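You operate a simulated robot arm through the tools that you are given. There is no shell and no other tool. Be economical: measure what you need, move in short steps, check, and stop when the job is done.

The job below is to be done with a simulated two-armed robot. You get a single attempt, and the scene is never put back.

TASK
Close the drip drawer. Take the mould card and put it on the gate ledge of the car's deck. Take the green wash clip on the top of the outlet shelf and put it away on the ledge of the drying rack. Take the blue sample cup and put it on the top of the water shelf. Take the green lid brush and leave it on the deck of the yellow cart. Put the grey pail in the floor of the wash trough. The order is free. Set down upright: blue sample cup, grey pail.

Only the result counts: the job must be done as asked and must still hold three seconds after the hand-in. Knocking over, shifting, dropping, spilling or breaking anything else fails it. Lids that push on must go on centred and level and be pressed home; caps that screw on are set level and turned clockwise until they are tight.

THE ROBOT
Two 7-joint arms with fingered hands on one trunk, on a base that drives. Base frame: it is fixed to the floor where the robot stands at the start and does not move with it; the origin is under the middle of the robot, x ahead of it, y to its left, z up. Lengths are in cm, angles in degrees, forces in N, time in s.
The left shoulder is at the start at [11.4, 15.2, 96.9], the right one opposite. With the tool pointing down near the work surface each hand reaches from about 50 to 88 cm from the robot's upright axis, wherever it stands, measured 20 degrees to its own side. Places, roughly: blue sample cup (7x7x8 cm) [140, -80, 90]; deck of the yellow cart [-240, -60, 40]; drip drawer [80, 10, 60]; floor of the wash trough [-360, -280, 80]; gate ledge of the car's deck [-160, 430, 80]; green lid brush (5x11x7 cm) [-20, -150, 90]; green wash clip (4x3x7 cm) [110, -20, 80]; grey pail (9x9x12 cm) [-10, -190, 90]; ledge of the drying rack (50x24 cm) [-292, -400, 84]; mould card [75, 25, 75]; water shelf [20, 110, 80]. Payload 3.8 kg a hand.
Tool frame (each hand has its own): the origin (TCP) lies between the finger pads and is the grasp point; the fingertips stand 3 cm ahead of it; z points along the fingers, y is the line along which they close. The gripper opens to 10.4 cm. The gripper's body begins 3.5 cm behind the TCP. The gripper is a hand of 5 fingers: y runs from the thumb to the fingers, the wrist lies at [-1.5, -10.4, -17.8] in the tool frame.
Orientation is told as [roll, pitch, yaw] about the base's x, y, z axes, in that order, counted from this pose: with the fingers straight down and the wrist toward the robot, the tool's x, y and z point along [0, 1, 0], [1, 0, 0] and [0, 0, -1] of the base frame.

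THE INTERFACE
- The arms move only by the tool apply_moves. It takes "left_targets", "right_targets" or both (then of equal length, played together; a hand with none holds still); each is text: rows parted by semicolons, each of 6 numbers parted by spaces: the shift along the tool's x, y, z in cm, then the turn, a rotation vector about the tool's x, y, z in degrees. In form: dx dy dz wx wy wz; .... A call has 1 to 10 rows; each row is the pose to reach, as a shift and turn from the pose commanded when the call began, along the tool's axes at that moment. A row lasts 0.2 s, in which the tool goes at most 5 cm and 8.6 degrees; a call with a longer step from one row to the next is refused whole. A pose out of reach is approached as far as the arm can. The call stops where the force on the tool passes 40 N (or 10 N more than at its start, if that is more) or the arm is blocked; 0.2 s more then pass. In this call time passes only in rows, and 0.2 s behind the last. The reply holds the time, the measured pose of the TCP, the force on the tool along the base axes, the opening and the grip force, in the units named above and with some noise, with the torque about the TCP (base axes, N m) and any sound that the robot's microphone picked up.
- Cameras (640 x 400 px; columns grow to the right, rows downward): "scene" is now at [25.43, 3.54, 112.35]; the picture's right is [0.37, -0.92, -0.15], its down [-0.47, -0.05, -0.88] and it looks along [0.80, 0.39, -0.45] (base axes); focal length 214 px, centre (320, 200). "left" rides on the left gripper at [-8, -7.8, -14.1] in its tool frame; the picture's right is [-0.78, -0.30, 0.56], its down [0.53, -0.78, 0.33] and it looks along [0.33, 0.56, 0.76] (tool axes); focal length 247 px, centre (320, 200). "right" rides on the right gripper at [8, -7.8, -14.1] in its tool frame; the picture's right is [-0.78, 0.30, -0.56], its down [-0.53, -0.78, 0.33] and it looks along [-0.33, 0.56, 0.76] (tool axes); focal length 247 px, centre (320, 200). There is no depth. A picture from a camera that has moved, and an enlarged one, comes with that camera's place and axes in the base frame and with its lens.
- snapshot(camera): a new picture of that camera. The clock stands still meanwhile.
- raise_lower(by): slides the trunk up (or, below 0, down) by that many cm; the arms and the scene camera ride with it, the base frame stays. It gives what a move gives, with no picture.
- steer(legs): drives the robot by 1 to 6 legs, each [ahead, left, turn to the left] in cm, cm and degrees, along the robot's own axes; the way and the turn of a leg run together, so that a leg with both is an arc; at most 150 cm and 180 degrees a leg. The arms and the cameras ride along, it lands a little off, and it stops where it bumps. It gives what a move gives.
- set_fingers(index, middle, ring, little, thumb_bend, thumb_turn, hand): sets how far each is bent, from 0 (flat) to 100 (curled in); at 30 the hand is open as for a grip, at 70 the pads meet at the TCP. One left out holds its place. A second passes; each finger stops where it meets its share of the squeeze, and holds until it gets a number again. It is the only way to open and close the hand. It gives what a move gives, with no picture; readings hold the bend of each and the force on index, middle, ring, little, thumb and palm. thumb_turn goes from beside the hand (0) to across from the fingers (100), as for a grip.
- aim_head(pan, tilt): turns the head with the scene camera to pan (to the left, within 80 degrees either way) and tilt (down, from -29 to 69), counted from straight ahead of the robot. It gives what a move gives.
- inspect(camera, box): a new picture of the part [left, top, right, bottom] of that camera's present view, enlarged. The clock stands still meanwhile.
- hand_in(): hands the job in; it is judged then, once.

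Work in short steps. Places have to be worked out from the pictures, the camera data and where the tool is seen: move nearer, look again, correct. Check each grasp and each placing, and mend what went wrong. You have 175 turns and 140 pictures in all, those below and enlarged ones among them. Open the grippers and draw the arms clear of the work before you hand the job in, unless the task says otherwise; then end with one line.

The tools are called after "Emit:" by a JSON object that holds its "api" and its "payload". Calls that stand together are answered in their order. apply_moves: Moves the arms, as the interface text tells. Its arguments: {"type":"object","properties":{"left_targets":{"type":"string"},"right_targets":{"type":"string"}},"required":[]} The other tools are called the same way: raise_lower (by) slides the trunk up or down; set_fingers (index, middle, ring, little, thumb_bend, thumb_turn, hand) moves the fingers one by one; steer (legs) drives the base; aim_head (pan, tilt) turns the head that bears the scene camera; snapshot (camera) takes a picture; inspect (camera, box) takes an enlarged picture of a part of a camera's view; hand_in () hands the job in.

At the start:

```text
clock: 0.0
left_ee_pos: [45.06, 29.22, 101.19]
left_tcp_rot: [0.0, 0.0, -0.1]
left_force: [-0.4, -1.0, -1.2]
left_torque: [0.02, 0.0, 0.03]
left_finger_gap: 10.38
left_grip_force: 0.0
left_shape: jaw
left_bend: [30.0, 30.0, 30.0, 30.0, 30.0, 98.0]
left_finger forces: [0.0, 0.0, 0.1, 0.0, 0.1, 0.1]
right_ee_pos: [56.34, -20.45, 99.04]
right_tcp_rot: [0.0, 0.0, 0.1]
right_force: [-0.8, -0.2, -0.1]
right_torque: [0.03, 0.02, -0.02]
right_finger_gap: 10.36
right_grip_force: 0.0
right_shape: jaw
right_bend: [30.0, 30.0, 30.0, 30.0, 30.0, 98.0]
right_finger forces: [0.1, 0.1, 0.0, 0.0, 0.1, 0.0]
trunk travel left (down, up): [-7.5, 38.1]
robot x, y, heading: [0.03, -0.36, -0.2]
head pan, tilt: [23.4, 7.0]
```

scene: 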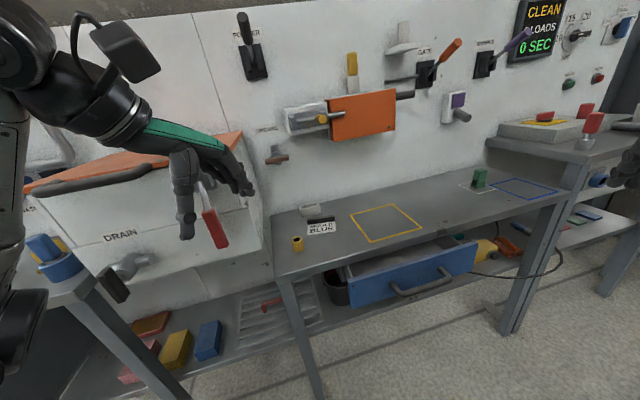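
right: 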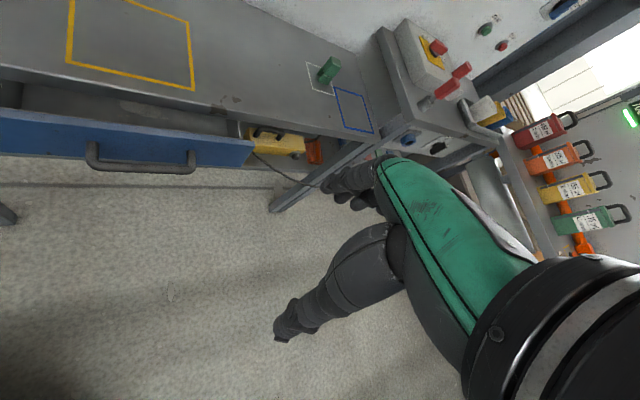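
left: 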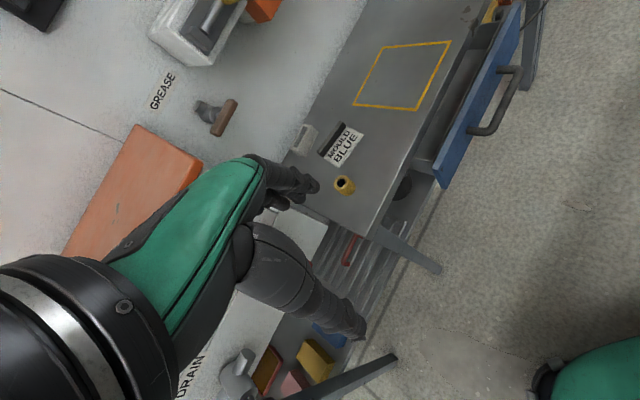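

I'll look closer at the card, clip and drawer before moving.

Emit:
{"api": "inspect", "payload": {"camera": "left", "box": [260, 80, 420, 220]}}

Emit:
{"api": "inspect", "payload": {"camera": "scene", "box": [260, 140, 580, 340]}}

Emit:
{"api": "aim_head", "payload": {"pan": -50, "tilt": 15}}

Emit:
{"api": "snapshot", "payload": {"camera": "scene"}}

```text
2.86 times, centred on (340, 150) of left
camera zoom: at [37.21, 21.17, 115.27], right [-0.3, -0.78, -0.56], down [-0.78, 0.53, -0.33], along [0.56, 0.33, -0.76], focal length 706 px, centre (263, 343)
```

zoom: 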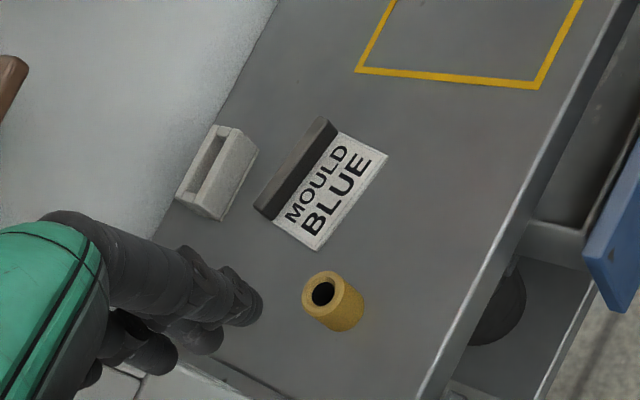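

```text
2.00 times, centred on (420, 240) of scene
camera zoom: at [25.43, 3.54, 112.35], right [0.37, -0.92, -0.15], down [-0.47, -0.05, -0.88], along [0.8, 0.39, -0.45], focal length 429 px, centre (120, 120)
```

zoom: 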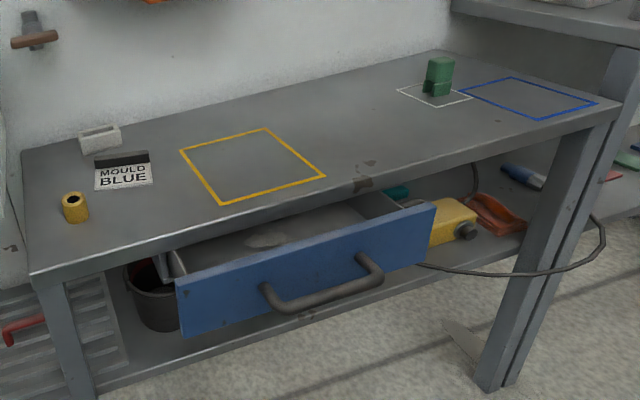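

```text
clock: 1.4
left_ee_pos: [45.01, 29.2, 101.25]
left_tcp_rot: [-0.1, 0.0, 0.0]
left_force: [-0.1, -0.6, 0.2]
left_torque: [0.04, -0.03, 0.02]
left_finger_gap: 10.38
left_grip_force: 0.1
left_shape: jaw
left_bend: [30.0, 30.0, 30.0, 30.0, 30.0, 98.0]
left_finger forces: [0.1, 0.0, 0.0, 0.0, 0.1, 0.0]
right_ee_pos: [56.35, -20.44, 98.93]
right_tcp_rot: [0.0, 0.1, 0.0]
right_force: [0.4, -0.3, -0.1]
right_torque: [-0.02, -0.02, 0.02]
right_finger_gap: 10.36
right_grip_force: 0.1
right_shape: jaw
right_bend: [30.0, 30.0, 30.0, 30.0, 30.0, 98.0]
right_finger forces: [0.0, 0.0, 0.0, 0.0, 0.0, 0.0]
trunk travel left (down, up): [-7.5, 38.1]
robot x, y, heading: [-0.15, 0.03, -0.0]
head pan, tilt: [-50.0, 15.0]
```

```text
134 pictures are left
camera scene: at [22.65, -7.28, 112.06], right [-0.71, -0.64, 0.28], down [-0.51, 0.2, -0.84], along [0.48, -0.74, -0.47], focal length 214 px, centre (320, 200)
```

scene: 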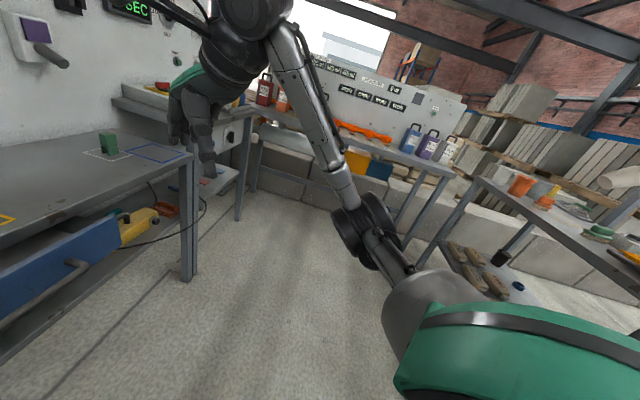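

The bench top is at about z=73.4, its normal is yawed about 35°, and the drawer stands about 6 cm out with its handle near [67,0,65]. I'll bring the right hand down in front of the handle, yawed 35°.

Emit:
{"api": "apply_moves", "payload": {"right_targets": "1.7 0 4.1 0 0 -4.4; 3.4 0 8.2 0 0 -8.8; 5.1 0 12.3 0 0 -13.2; 6.8 0 16.4 0 0 -17.6; 8.5 0 20.5 0 0 -22; 10.2 0 24.6 0 0 -26.4; 11.9 0 28.7 0 0 -30.8; 13.4 0 32.8 0 0 -35"}}

Emit:
{"api": "aim_head", "payload": {"pan": 0, "tilt": 35}}

Emit:
{"api": "snapshot", "payload": {"camera": "scene"}}

Emit:
{"api": "snapshot", "payload": {"camera": "right"}}

```text
clock: 3.2
left_ee_pos: [45.07, 29.16, 101.17]
left_tcp_rot: [0.1, 0.0, 0.0]
left_force: [0.2, -0.3, 0.5]
left_torque: [0.01, -0.01, 0.04]
left_finger_gap: 10.37
left_grip_force: 0.1
left_shape: jaw
left_bend: [30.0, 30.0, 30.0, 30.0, 30.0, 98.0]
left_finger forces: [0.1, 0.1, 0.0, 0.1, 0.0, 0.0]
right_ee_pos: [56.5, -6.77, 65.95]
right_tcp_rot: [0.0, -0.1, 35.0]
right_force: [-0.5, 0.5, -0.1]
right_torque: [-0.01, 0.0, 0.04]
right_finger_gap: 10.36
right_grip_force: 0.1
right_shape: jaw
right_bend: [30.0, 30.0, 30.0, 30.0, 30.0, 98.0]
right_finger forces: [0.0, 0.1, 0.1, 0.0, 0.0, 0.0]
trunk travel left (down, up): [-7.5, 38.1]
robot x, y, heading: [0.02, -0.24, -0.1]
head pan, tilt: [-50.0, 15.0]
```

```text
clock: 4.4
left_ee_pos: [44.99, 29.18, 101.12]
left_tcp_rot: [0.0, 0.1, 0.0]
left_force: [0.0, -0.4, -0.1]
left_torque: [-0.02, -0.04, 0.02]
left_finger_gap: 10.36
left_grip_force: 0.0
left_shape: jaw
left_bend: [30.0, 30.0, 30.0, 30.0, 30.0, 98.0]
left_finger forces: [0.1, 0.0, 0.1, 0.0, 0.1, 0.1]
right_ee_pos: [56.6, -6.92, 66.05]
right_tcp_rot: [0.0, -0.1, 35.0]
right_force: [-0.5, 0.0, -0.4]
right_torque: [-0.01, 0.0, 0.02]
right_finger_gap: 10.37
right_grip_force: 0.1
right_shape: jaw
right_bend: [30.0, 30.0, 30.0, 30.0, 30.0, 98.0]
right_finger forces: [0.0, 0.0, 0.1, 0.0, 0.1, 0.0]
trunk travel left (down, up): [-7.5, 38.1]
robot x, y, heading: [-0.1, -0.13, 0.1]
head pan, tilt: [0.0, 35.0]
```

```text
133 pictures are left
camera scene: at [24.07, -0.13, 108.05], right [0.0, -1.0, 0.0], down [-0.84, 0.0, -0.55], along [0.55, 0.0, -0.84], focal length 214 px, centre (320, 200)
```

scene: 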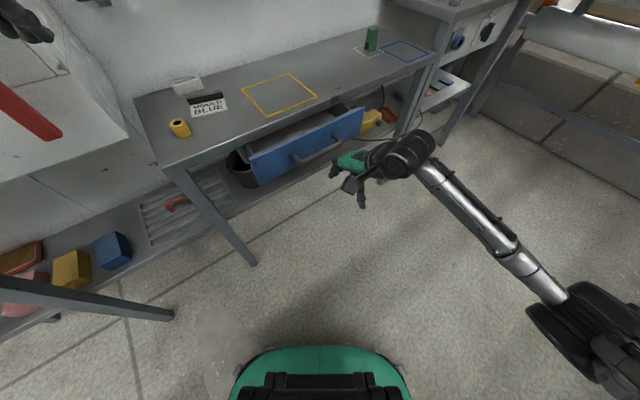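

```text
132 pictures are left
camera right: at [45.48, -4.81, 80.23], right [0.69, -0.47, 0.56], down [-0.33, -0.88, -0.33], along [0.65, 0.04, -0.76], focal length 247 px, centre (320, 200)
```

right: 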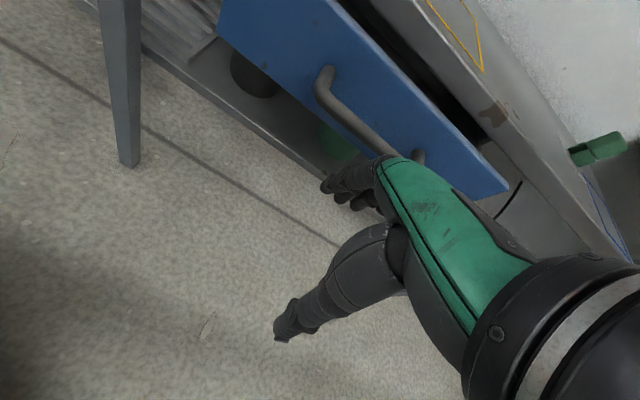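

The hand sits in line with the handle. I'll push along tool y.

Emit:
{"api": "apply_moves", "payload": {"right_targets": "0 2 0 0 0 0; 0 4 0 0 0 0; 0 5.5 0 0 0 0; 0 6.5 0 0 0 0; 0 7.5 0 0 0 0; 0 8.5 0 0 0 0; 0 9.5 0 0 0 0; 0 10.5 0 0 0 0; 0 11.5 0 0 0 0"}}

Emit:
{"api": "snapshot", "payload": {"camera": "scene"}}

```text
clock: 6.4
left_ee_pos: [45.08, 29.19, 101.12]
left_tcp_rot: [0.0, 0.0, 0.0]
left_force: [-0.4, 0.1, 0.5]
left_torque: [-0.03, 0.01, -0.05]
left_finger_gap: 10.37
left_grip_force: 0.1
left_shape: jaw
left_bend: [30.0, 30.0, 30.0, 30.0, 30.0, 98.0]
left_finger forces: [0.1, 0.0, 0.0, 0.0, 0.1, 0.1]
right_ee_pos: [65.71, -0.46, 66.11]
right_tcp_rot: [0.0, 0.1, 35.0]
right_force: [-0.7, 0.1, -0.5]
right_torque: [-0.01, 0.0, 0.01]
right_finger_gap: 10.37
right_grip_force: 0.0
right_shape: jaw
right_bend: [30.0, 30.0, 30.0, 30.0, 30.0, 98.0]
right_finger forces: [0.1, 0.1, 0.0, 0.1, 0.0, 0.0]
trunk travel left (down, up): [-7.5, 38.1]
robot x, y, heading: [-0.19, -0.13, -0.2]
head pan, tilt: [0.0, 35.0]
```

```text
131 pictures are left
camera scene: at [24.09, -0.1, 108.04], right [0.0, -1.0, 0.0], down [-0.84, 0.0, -0.55], along [0.55, 0.0, -0.84], focal length 214 px, centre (320, 200)
```

scene: 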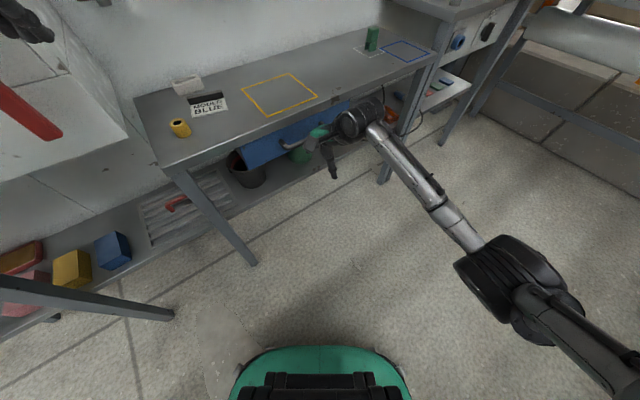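

The drawer has nearly gone in. I'll keep pushing until it resists.

Emit:
{"api": "apply_moves", "payload": {"right_targets": "0 0.8 0 0 0 0; 0 1.6 0 0 0 0; 0 2.4 0 0 0 0; 0 3.2 0 0 0 0"}}

Emit:
{"api": "inspect", "payload": {"camera": "scene", "box": [200, 60, 440, 210]}}

```text
clock: 7.4
left_ee_pos: [44.54, 28.9, 101.49]
left_tcp_rot: [0.1, -0.2, -0.1]
left_force: [0.3, -0.1, -0.7]
left_torque: [-0.02, -0.02, -0.03]
left_finger_gap: 10.4
left_grip_force: 0.0
left_shape: jaw
left_bend: [30.0, 30.0, 30.0, 30.0, 30.0, 98.0]
left_finger forces: [0.0, 0.1, 0.1, 0.1, 0.0, 0.1]
right_ee_pos: [67.95, 1.14, 66.45]
right_tcp_rot: [0.1, 0.0, 34.8]
right_force: [-35.1, -22.1, 14.0]
right_torque: [0.15, -0.66, -0.63]
right_finger_gap: 9.32
right_grip_force: 0.0
right_shape: jaw
right_bend: [32.0, 42.0, 38.0, 33.0, 30.0, 98.0]
right_finger forces: [2.5, 22.0, 11.2, 6.3, 0.0, 0.1]
trunk travel left (down, up): [-7.5, 38.1]
robot x, y, heading: [0.1, 0.06, -0.3]
head pan, tilt: [0.0, 35.0]
```

```text
2.67 times, centred on (320, 135) of scene
camera zoom: at [23.46, -0.43, 108.22], right [0.0, -1.0, 0.0], down [-0.83, 0.0, -0.55], along [0.55, 0.0, -0.83], focal length 572 px, centre (320, 373)
```

zoom: 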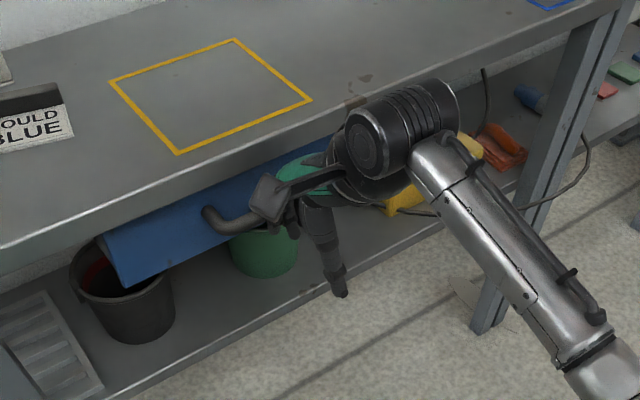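

The drawer hit its stop at about 43 N, so it's closed. I'll back off, raise the hand while unwinding the yaw, then turn and drive so the robot faces the bench squarely.

Emit:
{"api": "apply_moves", "payload": {"right_targets": "0 -4 0 0 0 0; 0 -8 0 0 0 0; 0 -10 -4.5 0 0 4.4; 0 -10 -9 0 0 8.8; 0 -10 -13.5 0 0 13.2; 0 -10 -18 0 0 17.6; 0 -10 -22.5 0 0 22; 0 -10 -27 0 0 26.4; 0 -10 -31 0 0 30.8; 0 -10 -35 0 0 35"}}

Emit:
{"api": "steer", "payload": {"legs": [[0, 0, 35], [14.6, -50.5, 0]]}}

Emit:
{"api": "snapshot", "payload": {"camera": "scene"}}

Emit:
{"api": "snapshot", "payload": {"camera": "right"}}

Emit:
{"api": "snapshot", "payload": {"camera": "left"}}

```text
clock: 9.6
left_ee_pos: [44.93, 29.04, 101.19]
left_tcp_rot: [0.1, 0.0, 0.0]
left_force: [0.0, -0.9, 0.2]
left_torque: [0.0, -0.01, 0.0]
left_finger_gap: 10.36
left_grip_force: 0.0
left_shape: jaw
left_bend: [30.0, 30.0, 30.0, 30.0, 30.0, 98.0]
left_finger forces: [0.1, 0.1, 0.1, 0.0, 0.0, 0.1]
right_ee_pos: [59.85, -4.34, 100.99]
right_tcp_rot: [0.0, 0.1, -0.1]
right_force: [-0.5, 0.1, 0.8]
right_torque: [0.01, 0.0, 0.02]
right_finger_gap: 10.39
right_grip_force: 0.1
right_shape: jaw
right_bend: [30.0, 30.0, 30.0, 30.0, 30.0, 98.0]
right_finger forces: [0.1, 0.0, 0.0, 0.0, 0.0, 0.0]
trunk travel left (down, up): [-7.5, 38.1]
robot x, y, heading: [0.0, -0.27, -0.0]
head pan, tilt: [0.0, 35.0]
```

```text
clock: 14.3
left_ee_pos: [61.78, 15.16, 101.12]
left_tcp_rot: [0.1, 0.1, 34.2]
left_force: [-0.3, 0.3, -0.1]
left_torque: [0.01, 0.01, 0.02]
left_finger_gap: 10.37
left_grip_force: 0.0
left_shape: jaw
left_bend: [30.0, 30.0, 30.0, 30.0, 30.0, 98.0]
left_finger forces: [0.1, 0.0, 0.1, 0.0, 0.0, 0.0]
right_ee_pos: [92.85, -4.3, 100.91]
right_tcp_rot: [0.0, 0.0, 34.1]
right_force: [-0.5, -0.5, -0.5]
right_torque: [0.0, -0.01, 0.03]
right_finger_gap: 10.37
right_grip_force: 0.1
right_shape: jaw
right_bend: [30.0, 30.0, 30.0, 30.0, 30.0, 98.0]
right_finger forces: [0.0, 0.1, 0.0, 0.1, 0.0, 0.0]
trunk travel left (down, up): [-7.5, 38.1]
robot x, y, heading: [40.73, -34.36, 34.3]
head pan, tilt: [0.0, 35.0]
```

```text
129 pictures are left
camera scene: at [60.74, -20.88, 108.05], right [0.56, -0.83, 0.0], down [-0.69, -0.47, -0.55], along [0.45, 0.31, -0.84], focal length 214 px, centre (320, 200)
```

scene: 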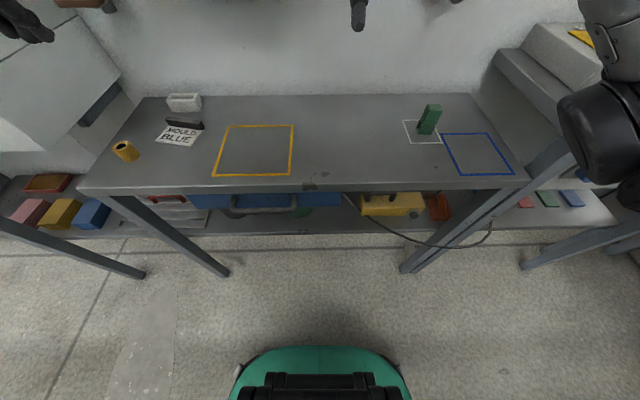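

```text
128 pictures are left
camera right: at [81.84, -2.12, 115.08], right [0.68, -0.48, 0.56], down [-0.34, -0.88, -0.33], along [0.65, 0.04, -0.76], focal length 247 px, centre (320, 200)
```

right: 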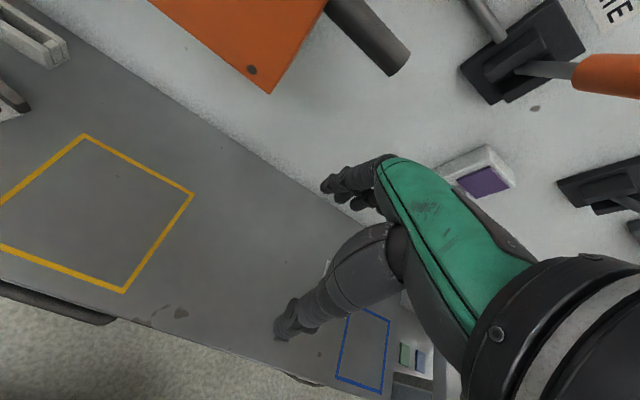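

```text
127 pictures are left
camera left: at [59.75, 4.05, 115.27], right [0.19, -0.81, -0.56], down [-0.94, 0.01, -0.33], along [0.27, 0.59, -0.76], focal length 247 px, centre (320, 200)
```

left: 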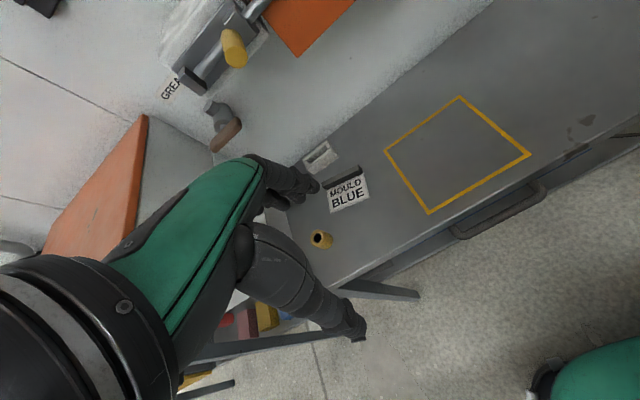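

The drawer panel is flush. I'll zoom on the clip and the card.

Emit:
{"api": "inspect", "payload": {"camera": "scene", "box": [390, 90, 470, 140]}}

Emit:
{"api": "inspect", "payload": {"camera": "scene", "box": [140, 85, 220, 155]}}

Emit:
{"api": "inspect", "payload": {"camera": "left", "box": [290, 130, 400, 220]}}

```text
8.00 times, centred on (430, 115) of scene
camera zoom: at [60.74, -20.88, 108.05], right [0.56, -0.83, 0.0], down [-0.69, -0.47, -0.55], along [0.45, 0.31, -0.84], focal length 1716 px, centre (-560, 880)
```

zoom: 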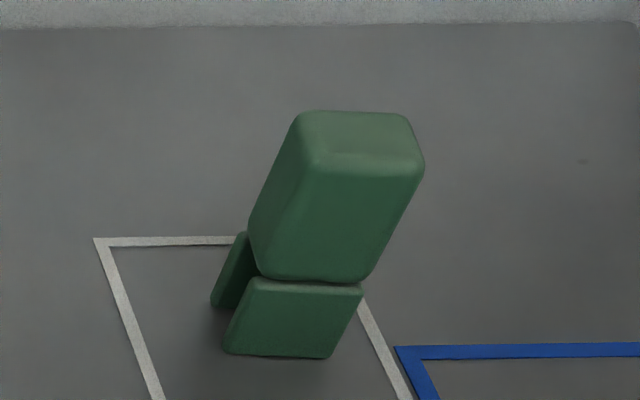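

```text
5.71 times, centred on (180, 120) of scene
camera zoom: at [60.74, -20.88, 108.05], right [0.56, -0.83, 0.0], down [-0.69, -0.47, -0.55], along [0.45, 0.31, -0.84], focal length 1226 px, centre (1120, 657)
```

zoom: 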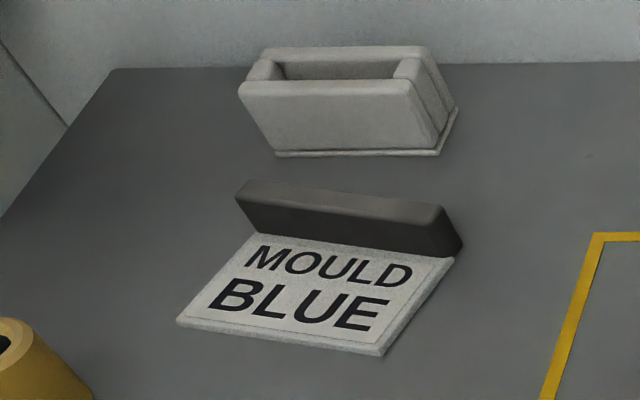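

```text
4.44 times, centred on (345, 175) of left
camera zoom: at [59.75, 4.05, 115.27], right [0.19, -0.81, -0.56], down [-0.94, 0.01, -0.33], along [0.27, 0.59, -0.76], focal length 1098 px, centre (209, 311)
```

zoom: 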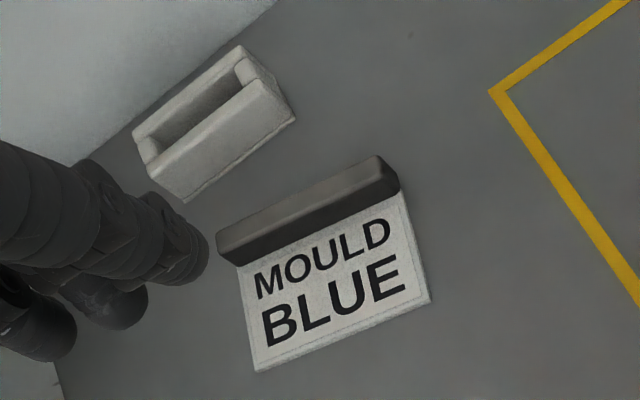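

Clip centre is about [108.7,-17.9] with its top near 80.4. The card's ridge centre is about [78.2,29.2] with its top near 76.5, but a grease handle may overhang it. I'll lower the left hand on the robot side first and bring the right hand above the clip.

Emit:
{"api": "apply_moves", "payload": {"left_targets": "0 2 3 0 0 0; 0 4 6 0 0 0; 0.5 5.5 9 0 0 0; 1 7 12 0 0 0; 2 8 15 0 0 0; 2.4 9 16 0 0 0", "right_targets": "-3.5 1 2 0 0 0; -7 2 4 0 0 0; -10.5 3 6 0 0 0; -14 4 8 0 0 0; -17.5 5 10 0 0 0; -20.1 5.5 13 0 0 0"}}

Emit:
{"api": "set_fingers", "payload": {"hand": "left", "index": 45, "middle": 45, "ring": 45, "little": 45, "thumb_bend": 45}}

Emit:
{"api": "aim_head", "payload": {"pan": 15, "tilt": 25}}

Emit:
{"api": "snapshot", "payload": {"camera": "scene"}}

Emit:
{"api": "snapshot", "payload": {"camera": "left"}}

Emit:
{"api": "snapshot", "payload": {"camera": "right"}}

```text
clock: 15.8
left_ee_pos: [67.75, 22.0, 84.82]
left_tcp_rot: [0.1, 0.0, 34.3]
left_force: [0.1, -0.6, 0.1]
left_torque: [-0.01, 0.02, 0.04]
left_finger_gap: 10.36
left_grip_force: 0.1
left_shape: jaw
left_bend: [30.0, 30.0, 30.0, 30.0, 30.0, 98.0]
left_finger forces: [0.0, 0.0, 0.0, 0.1, 0.0, 0.1]
right_ee_pos: [108.73, -17.76, 88.07]
right_tcp_rot: [0.0, 0.2, 34.2]
right_force: [-0.4, 0.0, -0.2]
right_torque: [0.01, -0.01, -0.01]
right_finger_gap: 10.37
right_grip_force: 0.1
right_shape: jaw
right_bend: [30.0, 30.0, 30.0, 30.0, 30.0, 98.0]
right_finger forces: [0.1, 0.0, 0.1, 0.1, 0.1, 0.0]
trunk travel left (down, up): [-7.5, 38.1]
robot x, y, heading: [41.01, -34.39, 34.2]
head pan, tilt: [0.0, 35.0]
```

```text
clock: 16.8
left_ee_pos: [67.7, 21.93, 84.89]
left_tcp_rot: [0.0, 0.0, 34.2]
left_force: [0.0, 0.2, -0.2]
left_torque: [0.03, 0.0, -0.02]
left_finger_gap: 6.57
left_grip_force: 0.0
left_shape: fingers
left_bend: [45.0, 45.0, 45.0, 45.0, 45.0, 98.0]
left_finger forces: [0.0, 0.0, 0.1, 0.0, 0.0, 0.1]
right_ee_pos: [108.57, -17.61, 88.09]
right_tcp_rot: [0.0, 0.0, 34.1]
right_force: [0.0, -0.2, 0.6]
right_torque: [-0.04, 0.02, -0.02]
right_finger_gap: 10.39
right_grip_force: 0.1
right_shape: jaw
right_bend: [30.0, 30.0, 30.0, 30.0, 30.0, 98.0]
right_finger forces: [0.1, 0.0, 0.1, 0.1, 0.1, 0.0]
trunk travel left (down, up): [-7.5, 38.1]
robot x, y, heading: [40.8, -34.07, 34.3]
head pan, tilt: [0.0, 35.0]
```

```text
clock: 17.5
left_ee_pos: [67.64, 21.95, 84.95]
left_tcp_rot: [0.0, 0.1, 34.2]
left_force: [0.2, -0.3, 0.7]
left_torque: [0.01, 0.03, 0.0]
left_finger_gap: 6.56
left_grip_force: 0.1
left_shape: fingers
left_bend: [45.0, 45.0, 45.0, 45.0, 45.0, 98.0]
left_finger forces: [0.1, 0.0, 0.0, 0.1, 0.0, 0.0]
right_ee_pos: [108.51, -17.66, 88.17]
right_tcp_rot: [0.0, -0.1, 34.1]
right_force: [0.3, -0.4, -0.3]
right_torque: [0.02, 0.02, 0.04]
right_finger_gap: 10.38
right_grip_force: 0.0
right_shape: jaw
right_bend: [30.0, 30.0, 30.0, 30.0, 30.0, 98.0]
right_finger forces: [0.0, 0.0, 0.1, 0.0, 0.1, 0.0]
trunk travel left (down, up): [-7.5, 38.1]
robot x, y, heading: [41.0, -34.57, 34.3]
head pan, tilt: [15.0, 25.0]
```

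```text
123 pictures are left
camera scene: at [59.93, -18.51, 109.47], right [0.74, -0.66, -0.1], down [-0.53, -0.49, -0.69], along [0.41, 0.56, -0.72], focal length 214 px, centre (320, 200)
```

scene: 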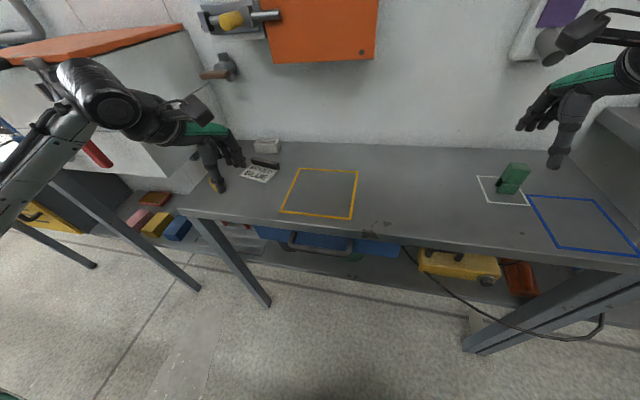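

```text
122 pictures are left
camera left: at [65.67, 10.92, 99.09], right [0.19, -0.81, -0.56], down [-0.94, 0.01, -0.33], along [0.27, 0.59, -0.76], focal length 247 px, centre (320, 200)
```

left: 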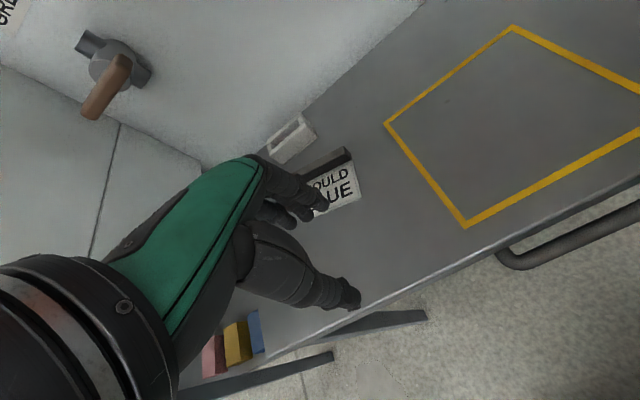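

```text
121 pictures are left
camera right: at [97.55, -15.46, 102.23], right [0.68, -0.48, 0.56], down [-0.34, -0.88, -0.33], along [0.65, 0.04, -0.76], focal length 247 px, centre (320, 200)
```

right: 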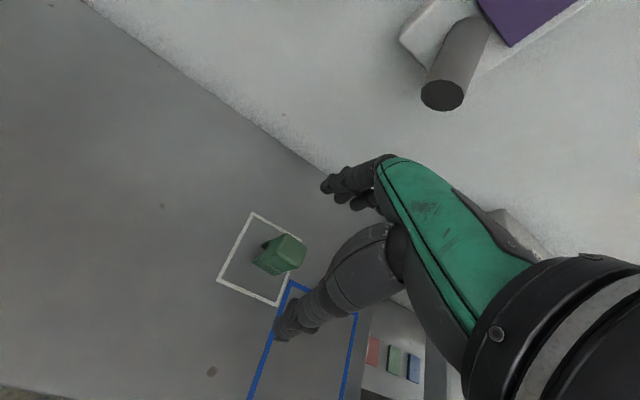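

Right hand is well aligned over the clip. I'll lower it to z≈77.5 and take the left hand over the ridge.

Emit:
{"api": "apply_moves", "payload": {"left_targets": "0 3.2 0 0 0 0; 0 6.4 0 0 0 0; 0 9.5 0 0 0 0; -0.2 12.5 0 0 0 0; -0.2 12.5 2 0 0 0; -0.2 12.5 4 0 0 0; -0.2 12.5 5 0 0 0", "right_targets": "0 0.4 2 0 0 0; 0 0.4 4 0 0 0; 0 0.4 6 0 0 0; 0 0.4 8 0 0 0; 0 0.4 9.5 0 0 0; 0 0.4 10.5 0 0 0; 0 0.4 10.6 0 0 0"}}

Emit:
{"api": "snapshot", "payload": {"camera": "left"}}

Emit:
{"api": "snapshot", "payload": {"camera": "right"}}

Emit:
{"api": "inspect", "payload": {"camera": "scene", "box": [200, 100, 300, 200]}}

```text
clock: 19.1
left_ee_pos: [78.14, 29.15, 80.13]
left_tcp_rot: [0.0, 0.0, 34.1]
left_force: [-0.4, 0.1, -0.3]
left_torque: [-0.02, 0.0, -0.01]
left_finger_gap: 6.53
left_grip_force: 0.1
left_shape: fingers
left_bend: [45.0, 45.0, 45.0, 45.0, 45.0, 98.0]
left_finger forces: [0.1, 0.0, 0.0, 0.0, 0.0, 0.0]
right_ee_pos: [108.81, -17.59, 77.23]
right_tcp_rot: [0.0, 0.0, 34.1]
right_force: [-0.1, 0.8, 0.6]
right_torque: [0.02, -0.01, 0.01]
right_finger_gap: 10.4
right_grip_force: 0.0
right_shape: jaw
right_bend: [30.0, 30.0, 30.0, 30.0, 30.0, 98.0]
right_finger forces: [0.0, 0.0, 0.0, 0.0, 0.1, 0.0]
trunk travel left (down, up): [-7.5, 38.1]
robot x, y, heading: [41.2, -34.29, 34.1]
head pan, tilt: [15.0, 25.0]
```

```text
120 pictures are left
camera left: at [76.21, 18.06, 94.24], right [0.19, -0.81, -0.56], down [-0.94, 0.01, -0.33], along [0.27, 0.59, -0.76], focal length 247 px, centre (320, 200)
```

left: 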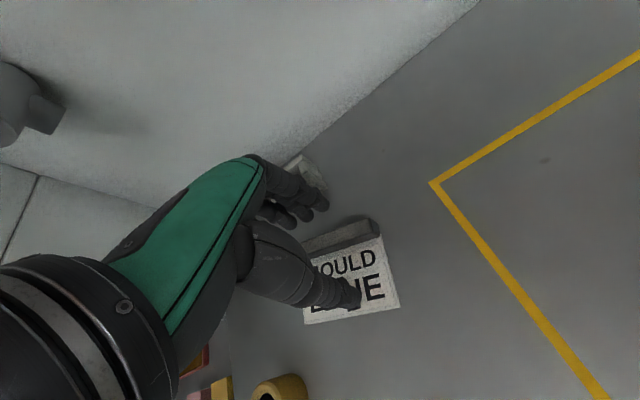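

```text
119 pictures are left
camera right: at [97.91, -15.4, 91.3], right [0.68, -0.48, 0.56], down [-0.34, -0.88, -0.33], along [0.65, 0.04, -0.76], focal length 247 px, centre (320, 200)
```

right: 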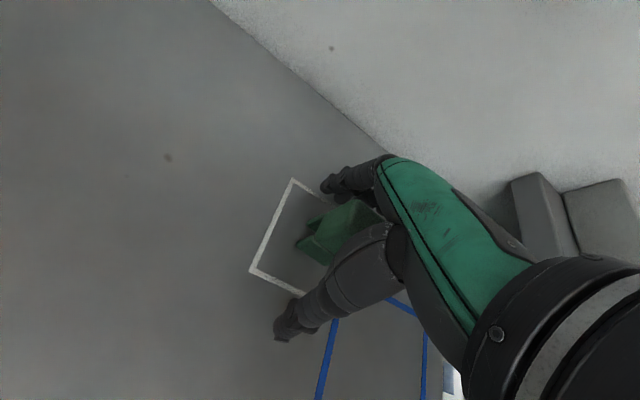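

```text
4.00 times, centred on (250, 150) of scene
camera zoom: at [59.92, -18.5, 109.48], right [0.74, -0.66, -0.1], down [-0.53, -0.49, -0.69], along [0.41, 0.56, -0.72], focal length 858 px, centre (600, 400)
```

zoom: 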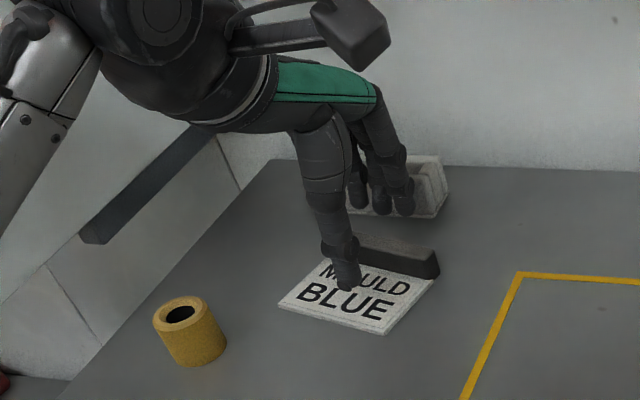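

The clip lies between thumb and fingers, so I close the right hand. The left is over the ridge, so I lower it 2.8 cm.

Emit:
{"api": "set_fingers", "payload": {"hand": "right", "index": 75, "middle": 75, "ring": 75, "little": 75, "thumb_bend": 75}}

Emit:
{"api": "apply_moves", "payload": {"left_targets": "0 -0.2 1 0 0 0; 0 -0.2 2 0 0 0; 0 -0.2 2.8 0 0 0"}}

Emit:
{"api": "inspect", "payload": {"camera": "scene", "box": [200, 100, 300, 200]}}

Emit:
{"api": "inspect", "payload": {"camera": "scene", "box": [460, 80, 640, 220]}}

```text
clock: 20.1
left_ee_pos: [78.17, 29.03, 80.1]
left_tcp_rot: [0.1, 0.0, 34.3]
left_force: [-1.2, 0.3, 0.3]
left_torque: [-0.01, 0.03, -0.02]
left_finger_gap: 6.53
left_grip_force: 0.1
left_shape: fingers
left_bend: [45.0, 45.0, 45.0, 45.0, 45.0, 98.0]
left_finger forces: [0.0, 0.0, 0.1, 0.0, 0.0, 0.0]
right_ee_pos: [108.89, -17.56, 77.31]
right_tcp_rot: [0.1, 0.0, 34.1]
right_force: [0.8, 0.3, 4.1]
right_torque: [-0.06, 0.06, 0.01]
right_finger_gap: 2.17
right_grip_force: 22.3
right_shape: fingers
right_bend: [71.0, 72.0, 74.0, 75.0, 63.0, 93.0]
right_finger forces: [9.1, 6.7, 4.5, 0.0, 24.4, 0.0]
trunk travel left (down, up): [-7.5, 38.1]
robot x, y, heading: [40.97, -34.6, 34.2]
head pan, tilt: [15.0, 25.0]
```

```text
clock: 20.9
left_ee_pos: [77.97, 29.03, 77.62]
left_tcp_rot: [0.0, -0.2, 34.2]
left_force: [1.2, 0.5, 3.9]
left_torque: [-0.1, 0.17, 0.01]
left_finger_gap: 6.54
left_grip_force: 2.2
left_shape: fingers
left_bend: [45.0, 45.0, 45.0, 45.0, 45.0, 98.0]
left_finger forces: [0.1, 0.0, 0.1, 0.0, 4.5, 0.0]
right_ee_pos: [108.85, -17.62, 77.19]
right_tcp_rot: [0.0, 0.0, 34.2]
right_force: [0.8, -0.3, 2.2]
right_torque: [-0.05, 0.03, 0.02]
right_finger_gap: 2.17
right_grip_force: 21.7
right_shape: fingers
right_bend: [71.0, 72.0, 74.0, 75.0, 63.0, 93.0]
right_finger forces: [9.2, 6.7, 4.1, 0.1, 22.8, 0.1]
trunk travel left (down, up): [-7.5, 38.1]
robot x, y, heading: [40.66, -34.42, 34.2]
head pan, tilt: [15.0, 25.0]
```

```text
4.00 times, centred on (250, 150) of scene
camera zoom: at [59.88, -18.57, 109.51], right [0.74, -0.66, -0.1], down [-0.53, -0.49, -0.69], along [0.41, 0.56, -0.72], focal length 858 px, centre (600, 400)
```

zoom: 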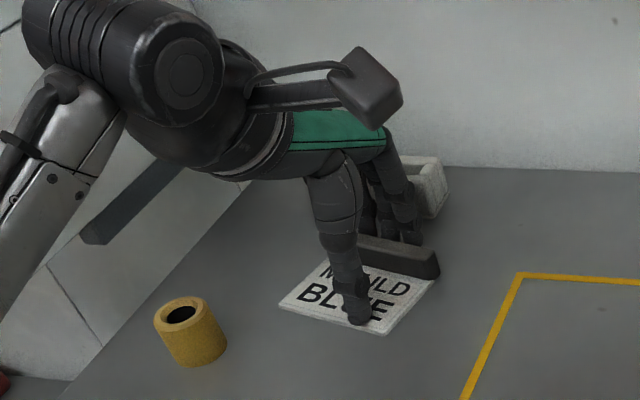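

```text
2.86 times, centred on (550, 150) of scene
camera zoom: at [59.88, -18.57, 109.51], right [0.74, -0.66, -0.1], down [-0.53, -0.49, -0.69], along [0.41, 0.56, -0.72], focal length 613 px, centre (-337, 343)
```

zoom: 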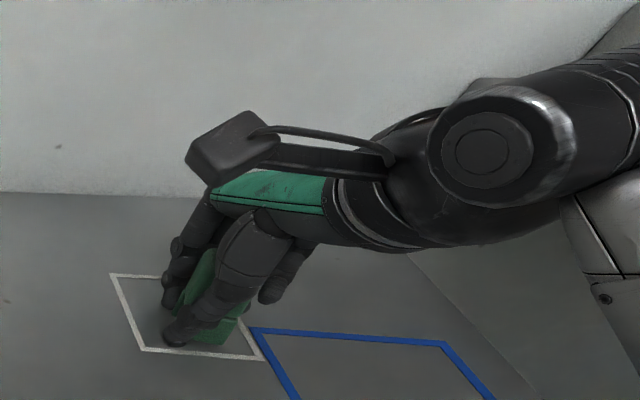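

The clip is held at 22 N. The left thumb rests on the card, so I'll lift 0.4 cm and close on the ridge.

Emit:
{"api": "apply_moves", "payload": {"left_targets": "0 0 -0.4 0 0 0"}}

Emit:
{"api": "set_fingers", "payload": {"hand": "left", "index": 75, "middle": 75, "ring": 75, "little": 75, "thumb_bend": 75}}

Emit:
{"api": "apply_moves", "payload": {"left_targets": "0 0 -1.5 0 0 0; 0 0 -3 0 0 0; 0 0 -5 0 0 0", "right_targets": "0 0 -1.5 0 0 0; 0 0 -3 0 0 0; 0 0 -5 0 0 0"}}

Emit:
{"api": "snapshot", "payload": {"camera": "scene"}}

Emit:
{"api": "inspect", "payload": {"camera": "left", "box": [240, 140, 420, 350]}}

Emit:
{"api": "inspect", "payload": {"camera": "right", "box": [240, 140, 420, 350]}}

```text
clock: 21.3
left_ee_pos: [77.78, 28.8, 77.68]
left_tcp_rot: [-0.1, 0.0, 34.3]
left_force: [0.5, 0.2, 0.6]
left_torque: [-0.01, -0.01, 0.01]
left_finger_gap: 6.52
left_grip_force: 0.0
left_shape: fingers
left_bend: [45.0, 45.0, 45.0, 45.0, 45.0, 98.0]
left_finger forces: [0.0, 0.1, 0.0, 0.0, 0.1, 0.1]
right_ee_pos: [108.91, -17.55, 77.3]
right_tcp_rot: [0.0, -0.1, 34.2]
right_force: [0.2, -0.4, 3.4]
right_torque: [-0.02, 0.13, 0.03]
right_finger_gap: 2.18
right_grip_force: 21.8
right_shape: fingers
right_bend: [71.0, 73.0, 74.0, 75.0, 63.0, 93.0]
right_finger forces: [8.9, 6.7, 4.0, 0.0, 24.0, 0.0]
trunk travel left (down, up): [-7.5, 38.1]
robot x, y, heading: [40.94, -34.63, 34.2]
head pan, tilt: [15.0, 25.0]
```

```text
clock: 22.3
left_ee_pos: [77.96, 28.89, 77.69]
left_tcp_rot: [-0.1, 0.1, 34.2]
left_force: [0.1, 0.2, 1.6]
left_torque: [-0.11, 0.07, 0.0]
left_finger_gap: 0.91
left_grip_force: 14.0
left_shape: fingers
left_bend: [72.0, 74.0, 75.0, 75.0, 67.0, 95.0]
left_finger forces: [8.4, 3.7, 0.3, 0.1, 15.6, 0.1]
right_ee_pos: [108.84, -17.58, 77.24]
right_tcp_rot: [0.0, 0.0, 34.1]
right_force: [0.9, 0.1, 2.9]
right_torque: [-0.07, 0.1, 0.01]
right_finger_gap: 2.17
right_grip_force: 21.5
right_shape: fingers
right_bend: [71.0, 73.0, 74.0, 75.0, 63.0, 93.0]
right_finger forces: [9.2, 6.7, 4.1, 0.1, 23.5, 0.0]
trunk travel left (down, up): [-7.5, 38.1]
robot x, y, heading: [40.82, -34.53, 34.5]
head pan, tilt: [15.0, 25.0]
```

```text
clock: 23.1
left_ee_pos: [78.23, 28.94, 82.67]
left_tcp_rot: [0.0, 0.1, 34.2]
left_force: [-0.7, 0.4, 0.3]
left_torque: [-0.02, 0.01, -0.02]
left_finger_gap: 0.87
left_grip_force: 12.1
left_shape: fingers
left_bend: [73.0, 74.0, 75.0, 75.0, 67.0, 95.0]
left_finger forces: [9.0, 3.6, 0.0, 0.0, 12.5, 0.0]
right_ee_pos: [108.79, -17.74, 82.45]
right_tcp_rot: [0.1, 0.0, 34.1]
right_force: [0.3, -0.2, -1.2]
right_torque: [0.0, 0.0, 0.0]
right_finger_gap: 2.16
right_grip_force: 19.4
right_shape: fingers
right_bend: [71.0, 73.0, 74.0, 75.0, 63.0, 93.0]
right_finger forces: [8.8, 6.4, 3.9, 0.1, 19.2, 0.1]
trunk travel left (down, up): [-7.5, 38.1]
robot x, y, heading: [40.98, -34.27, 34.2]
head pan, tilt: [15.0, 25.0]
```

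```text
115 pictures are left
camera scene: at [59.91, -18.52, 109.49], right [0.74, -0.66, -0.1], down [-0.53, -0.49, -0.69], along [0.41, 0.56, -0.72], focal length 214 px, centre (320, 200)
```

scene: 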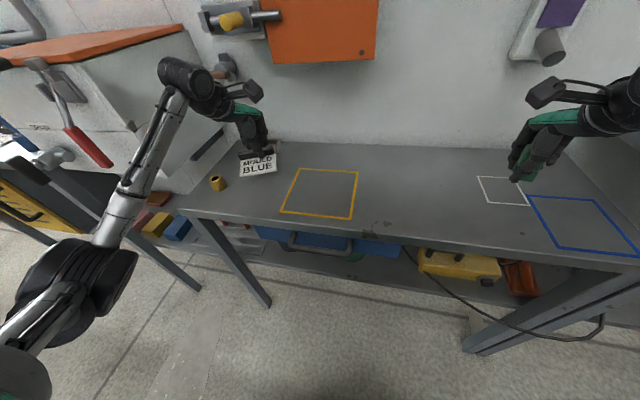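

```text
1.90 times, centred on (330, 245) of left
camera zoom: at [76.19, 17.94, 96.76], right [0.19, -0.81, -0.56], down [-0.94, 0.01, -0.33], along [0.27, 0.59, -0.76], focal length 470 px, centre (301, 114)
```

zoom: 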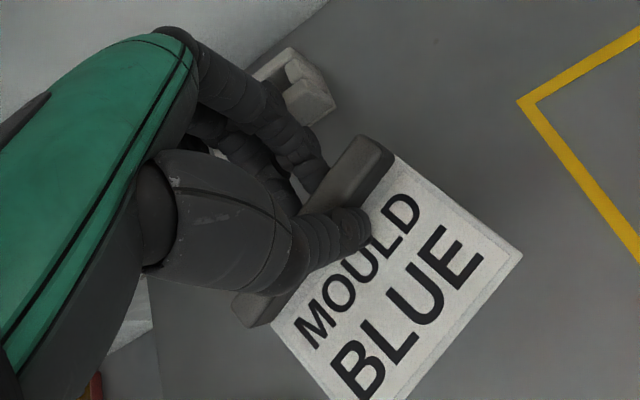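

```text
1.90 times, centred on (330, 245) of right
camera zoom: at [97.91, -15.54, 96.45], right [0.68, -0.48, 0.56], down [-0.34, -0.88, -0.33], along [0.65, 0.04, -0.76], focal length 470 px, centre (301, 114)
```

zoom: 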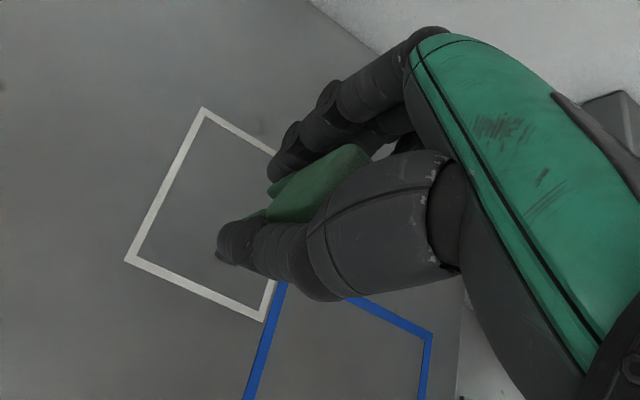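

Both pieces are held. I'll draw both hands back and up, then look around for the route.

Emit:
{"api": "apply_moves", "payload": {"left_targets": "0 -2 -4 0 0 0; 0 -5 -7 0 0 0; 0 -8 -10 0 0 0; 0 -11 -13 0 0 0; 0 -14 -16 0 0 0", "right_targets": "0 -2 -4 0 0 0; 0 -5 -7 0 0 0; 0 -8 -10 0 0 0; 0 -11 -13 0 0 0; 0 -14 -16 0 0 0"}}

Emit:
{"api": "steer", "payload": {"legs": [[-35, 0, 0], [0, 0, 75]]}}

Emit:
{"api": "aim_head", "payload": {"pan": 0, "tilt": 12}}

Emit:
{"api": "snapshot", "payload": {"camera": "scene"}}

```text
clock: 24.3
left_ee_pos: [66.23, 21.02, 98.9]
left_tcp_rot: [0.1, -0.1, 34.2]
left_force: [0.0, 0.2, -0.2]
left_torque: [0.0, -0.03, 0.03]
left_finger_gap: 0.85
left_grip_force: 12.7
left_shape: fingers
left_bend: [74.0, 74.0, 75.0, 75.0, 67.0, 95.0]
left_finger forces: [9.0, 3.2, 0.1, 0.0, 12.5, 0.0]
right_ee_pos: [97.59, -25.6, 98.57]
right_tcp_rot: [0.0, -0.1, 34.1]
right_force: [-0.4, -0.3, -0.4]
right_torque: [-0.01, -0.03, -0.04]
right_finger_gap: 2.13
right_grip_force: 18.9
right_shape: fingers
right_bend: [71.0, 73.0, 74.0, 75.0, 63.0, 93.0]
right_finger forces: [8.9, 6.3, 3.8, 0.0, 18.9, 0.1]
trunk travel left (down, up): [-7.5, 38.1]
robot x, y, heading: [40.81, -34.61, 34.1]
head pan, tilt: [15.0, 25.0]
```

```text
clock: 29.8
left_ee_pos: [-35.16, -14.58, 98.71]
left_tcp_rot: [-0.1, 0.0, 108.6]
left_force: [-0.6, -0.5, -0.3]
left_torque: [-0.02, 0.01, 0.01]
left_finger_gap: 0.81
left_grip_force: 12.1
left_shape: fingers
left_bend: [74.0, 74.0, 75.0, 75.0, 67.0, 95.0]
left_finger forces: [8.7, 3.2, 0.1, 0.1, 12.0, 0.0]
right_ee_pos: [18.47, 3.09, 98.45]
right_tcp_rot: [0.0, 0.0, 108.4]
right_force: [0.5, 0.3, -1.7]
right_torque: [0.02, -0.01, 0.03]
right_finger_gap: 2.11
right_grip_force: 17.8
right_shape: fingers
right_bend: [71.0, 73.0, 74.0, 75.0, 63.0, 93.0]
right_finger forces: [8.5, 6.0, 3.7, 0.1, 18.1, 0.1]
trunk travel left (down, up): [-7.5, 38.1]
robot x, y, heading: [11.47, -54.08, 108.6]
head pan, tilt: [15.0, 25.0]
```

```text
clock: 30.6
left_ee_pos: [-35.02, -14.64, 98.67]
left_tcp_rot: [-0.1, 0.0, 108.6]
left_force: [0.5, -0.3, 0.3]
left_torque: [0.02, -0.06, 0.06]
left_finger_gap: 0.84
left_grip_force: 11.7
left_shape: fingers
left_bend: [74.0, 74.0, 75.0, 75.0, 67.0, 95.0]
left_finger forces: [8.9, 3.0, 0.1, 0.0, 12.1, 0.0]
right_ee_pos: [18.35, 3.07, 98.41]
right_tcp_rot: [0.0, 0.0, 108.5]
right_force: [-0.1, 0.1, -0.7]
right_torque: [-0.03, 0.02, -0.02]
right_finger_gap: 2.09
right_grip_force: 18.6
right_shape: fingers
right_bend: [71.0, 73.0, 74.0, 75.0, 63.0, 93.0]
right_finger forces: [8.7, 6.1, 3.7, 0.1, 18.1, 0.0]
trunk travel left (down, up): [-7.5, 38.1]
robot x, y, heading: [11.53, -54.3, 108.7]
head pan, tilt: [0.0, 12.0]
```

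```text
112 pictures are left
camera scene: at [2.98, -29.58, 111.28], right [0.95, 0.32, 0.0], down [0.18, -0.53, -0.83], along [-0.27, 0.79, -0.55], focal length 214 px, centre (320, 200)
```

scene: 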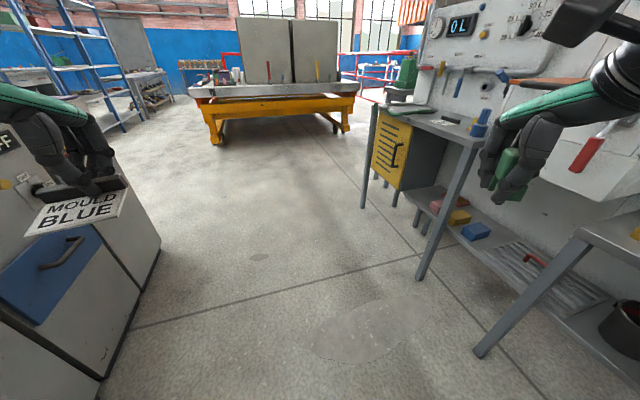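

The big yellow car is ahead up the aisle and the water shelf is on the right at about [30,138]. I'll align with the aisle (heading ~126) and drive 200 cm up, then look.

Emit:
{"api": "steer", "payload": {"legs": [[0, 0, 17.5], [100, 0, 0], [100, 0, 0]]}}

Emit:
{"api": "snapshot", "payload": {"camera": "scene"}}

Emit:
{"api": "aim_head", "payload": {"pan": -50, "tilt": 12}}

Emit:
{"api": "snapshot", "payload": {"camera": "scene"}}

```text
clock: 41.4
left_ee_pos: [-157.5, 131.12, 98.61]
left_tcp_rot: [0.1, 0.0, 124.2]
left_force: [-0.5, 0.9, -0.6]
left_torque: [0.02, -0.01, 0.01]
left_finger_gap: 0.83
left_grip_force: 12.5
left_shape: fingers
left_bend: [74.0, 74.0, 75.0, 75.0, 67.0, 95.0]
left_finger forces: [8.8, 3.2, 0.1, 0.0, 12.0, 0.0]
right_ee_pos: [-110.9, 162.78, 98.35]
right_tcp_rot: [0.0, 0.1, 124.3]
right_force: [1.1, 0.3, -0.4]
right_torque: [-0.01, 0.01, -0.01]
right_finger_gap: 2.08
right_grip_force: 17.9
right_shape: fingers
right_bend: [71.0, 73.0, 74.0, 75.0, 63.0, 93.0]
right_finger forces: [8.6, 6.0, 3.7, 0.0, 18.0, 0.0]
trunk travel left (down, up): [-7.5, 38.1]
robot x, y, heading: [-101.76, 105.68, 124.1]
head pan, tilt: [0.0, 12.0]
```

```text
111 pictures are left
camera scene: at [-116.8, 127.18, 111.28], right [0.83, 0.56, 0.0], down [0.31, -0.46, -0.83], along [-0.47, 0.69, -0.55], focal length 214 px, centre (320, 200)
```

scene: 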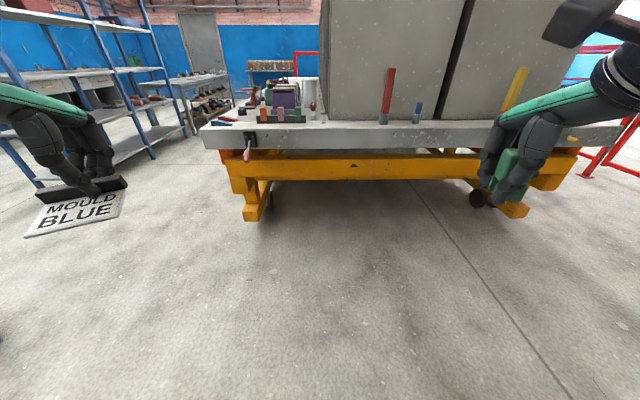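

```text
clock: 42.5
left_ee_pos: [-157.46, 131.18, 98.63]
left_tcp_rot: [0.0, -0.1, 124.4]
left_force: [1.2, 0.2, -0.2]
left_torque: [0.01, 0.02, 0.01]
left_finger_gap: 0.82
left_grip_force: 12.0
left_shape: fingers
left_bend: [74.0, 74.0, 75.0, 75.0, 67.0, 95.0]
left_finger forces: [8.8, 3.2, 0.0, 0.1, 12.0, 0.0]
right_ee_pos: [-110.68, 162.66, 98.38]
right_tcp_rot: [-0.1, 0.0, 124.3]
right_force: [-0.4, -1.1, -0.5]
right_torque: [-0.02, -0.03, 0.04]
right_finger_gap: 2.12
right_grip_force: 18.2
right_shape: fingers
right_bend: [71.0, 73.0, 74.0, 75.0, 63.0, 93.0]
right_finger forces: [8.5, 6.0, 3.6, 0.0, 18.1, 0.0]
trunk travel left (down, up): [-7.5, 38.1]
robot x, y, heading: [-101.87, 105.6, 124.4]
head pan, tilt: [-50.0, 12.0]
```

```text
110 pictures are left
camera scene: at [-109.14, 128.63, 112.51], right [0.93, -0.22, 0.28], down [0.14, -0.49, -0.86], along [0.33, 0.84, -0.43], focal length 214 px, centre (320, 200)
```

scene: 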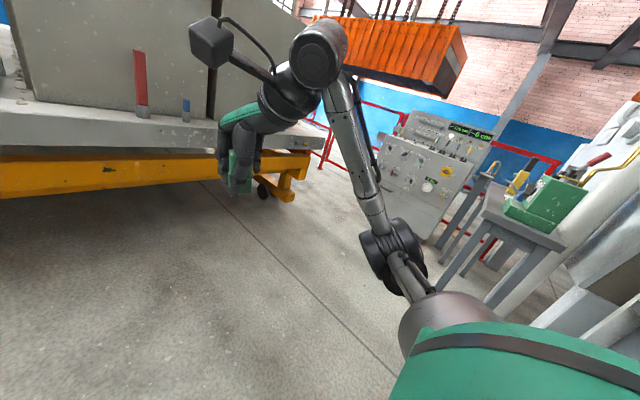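

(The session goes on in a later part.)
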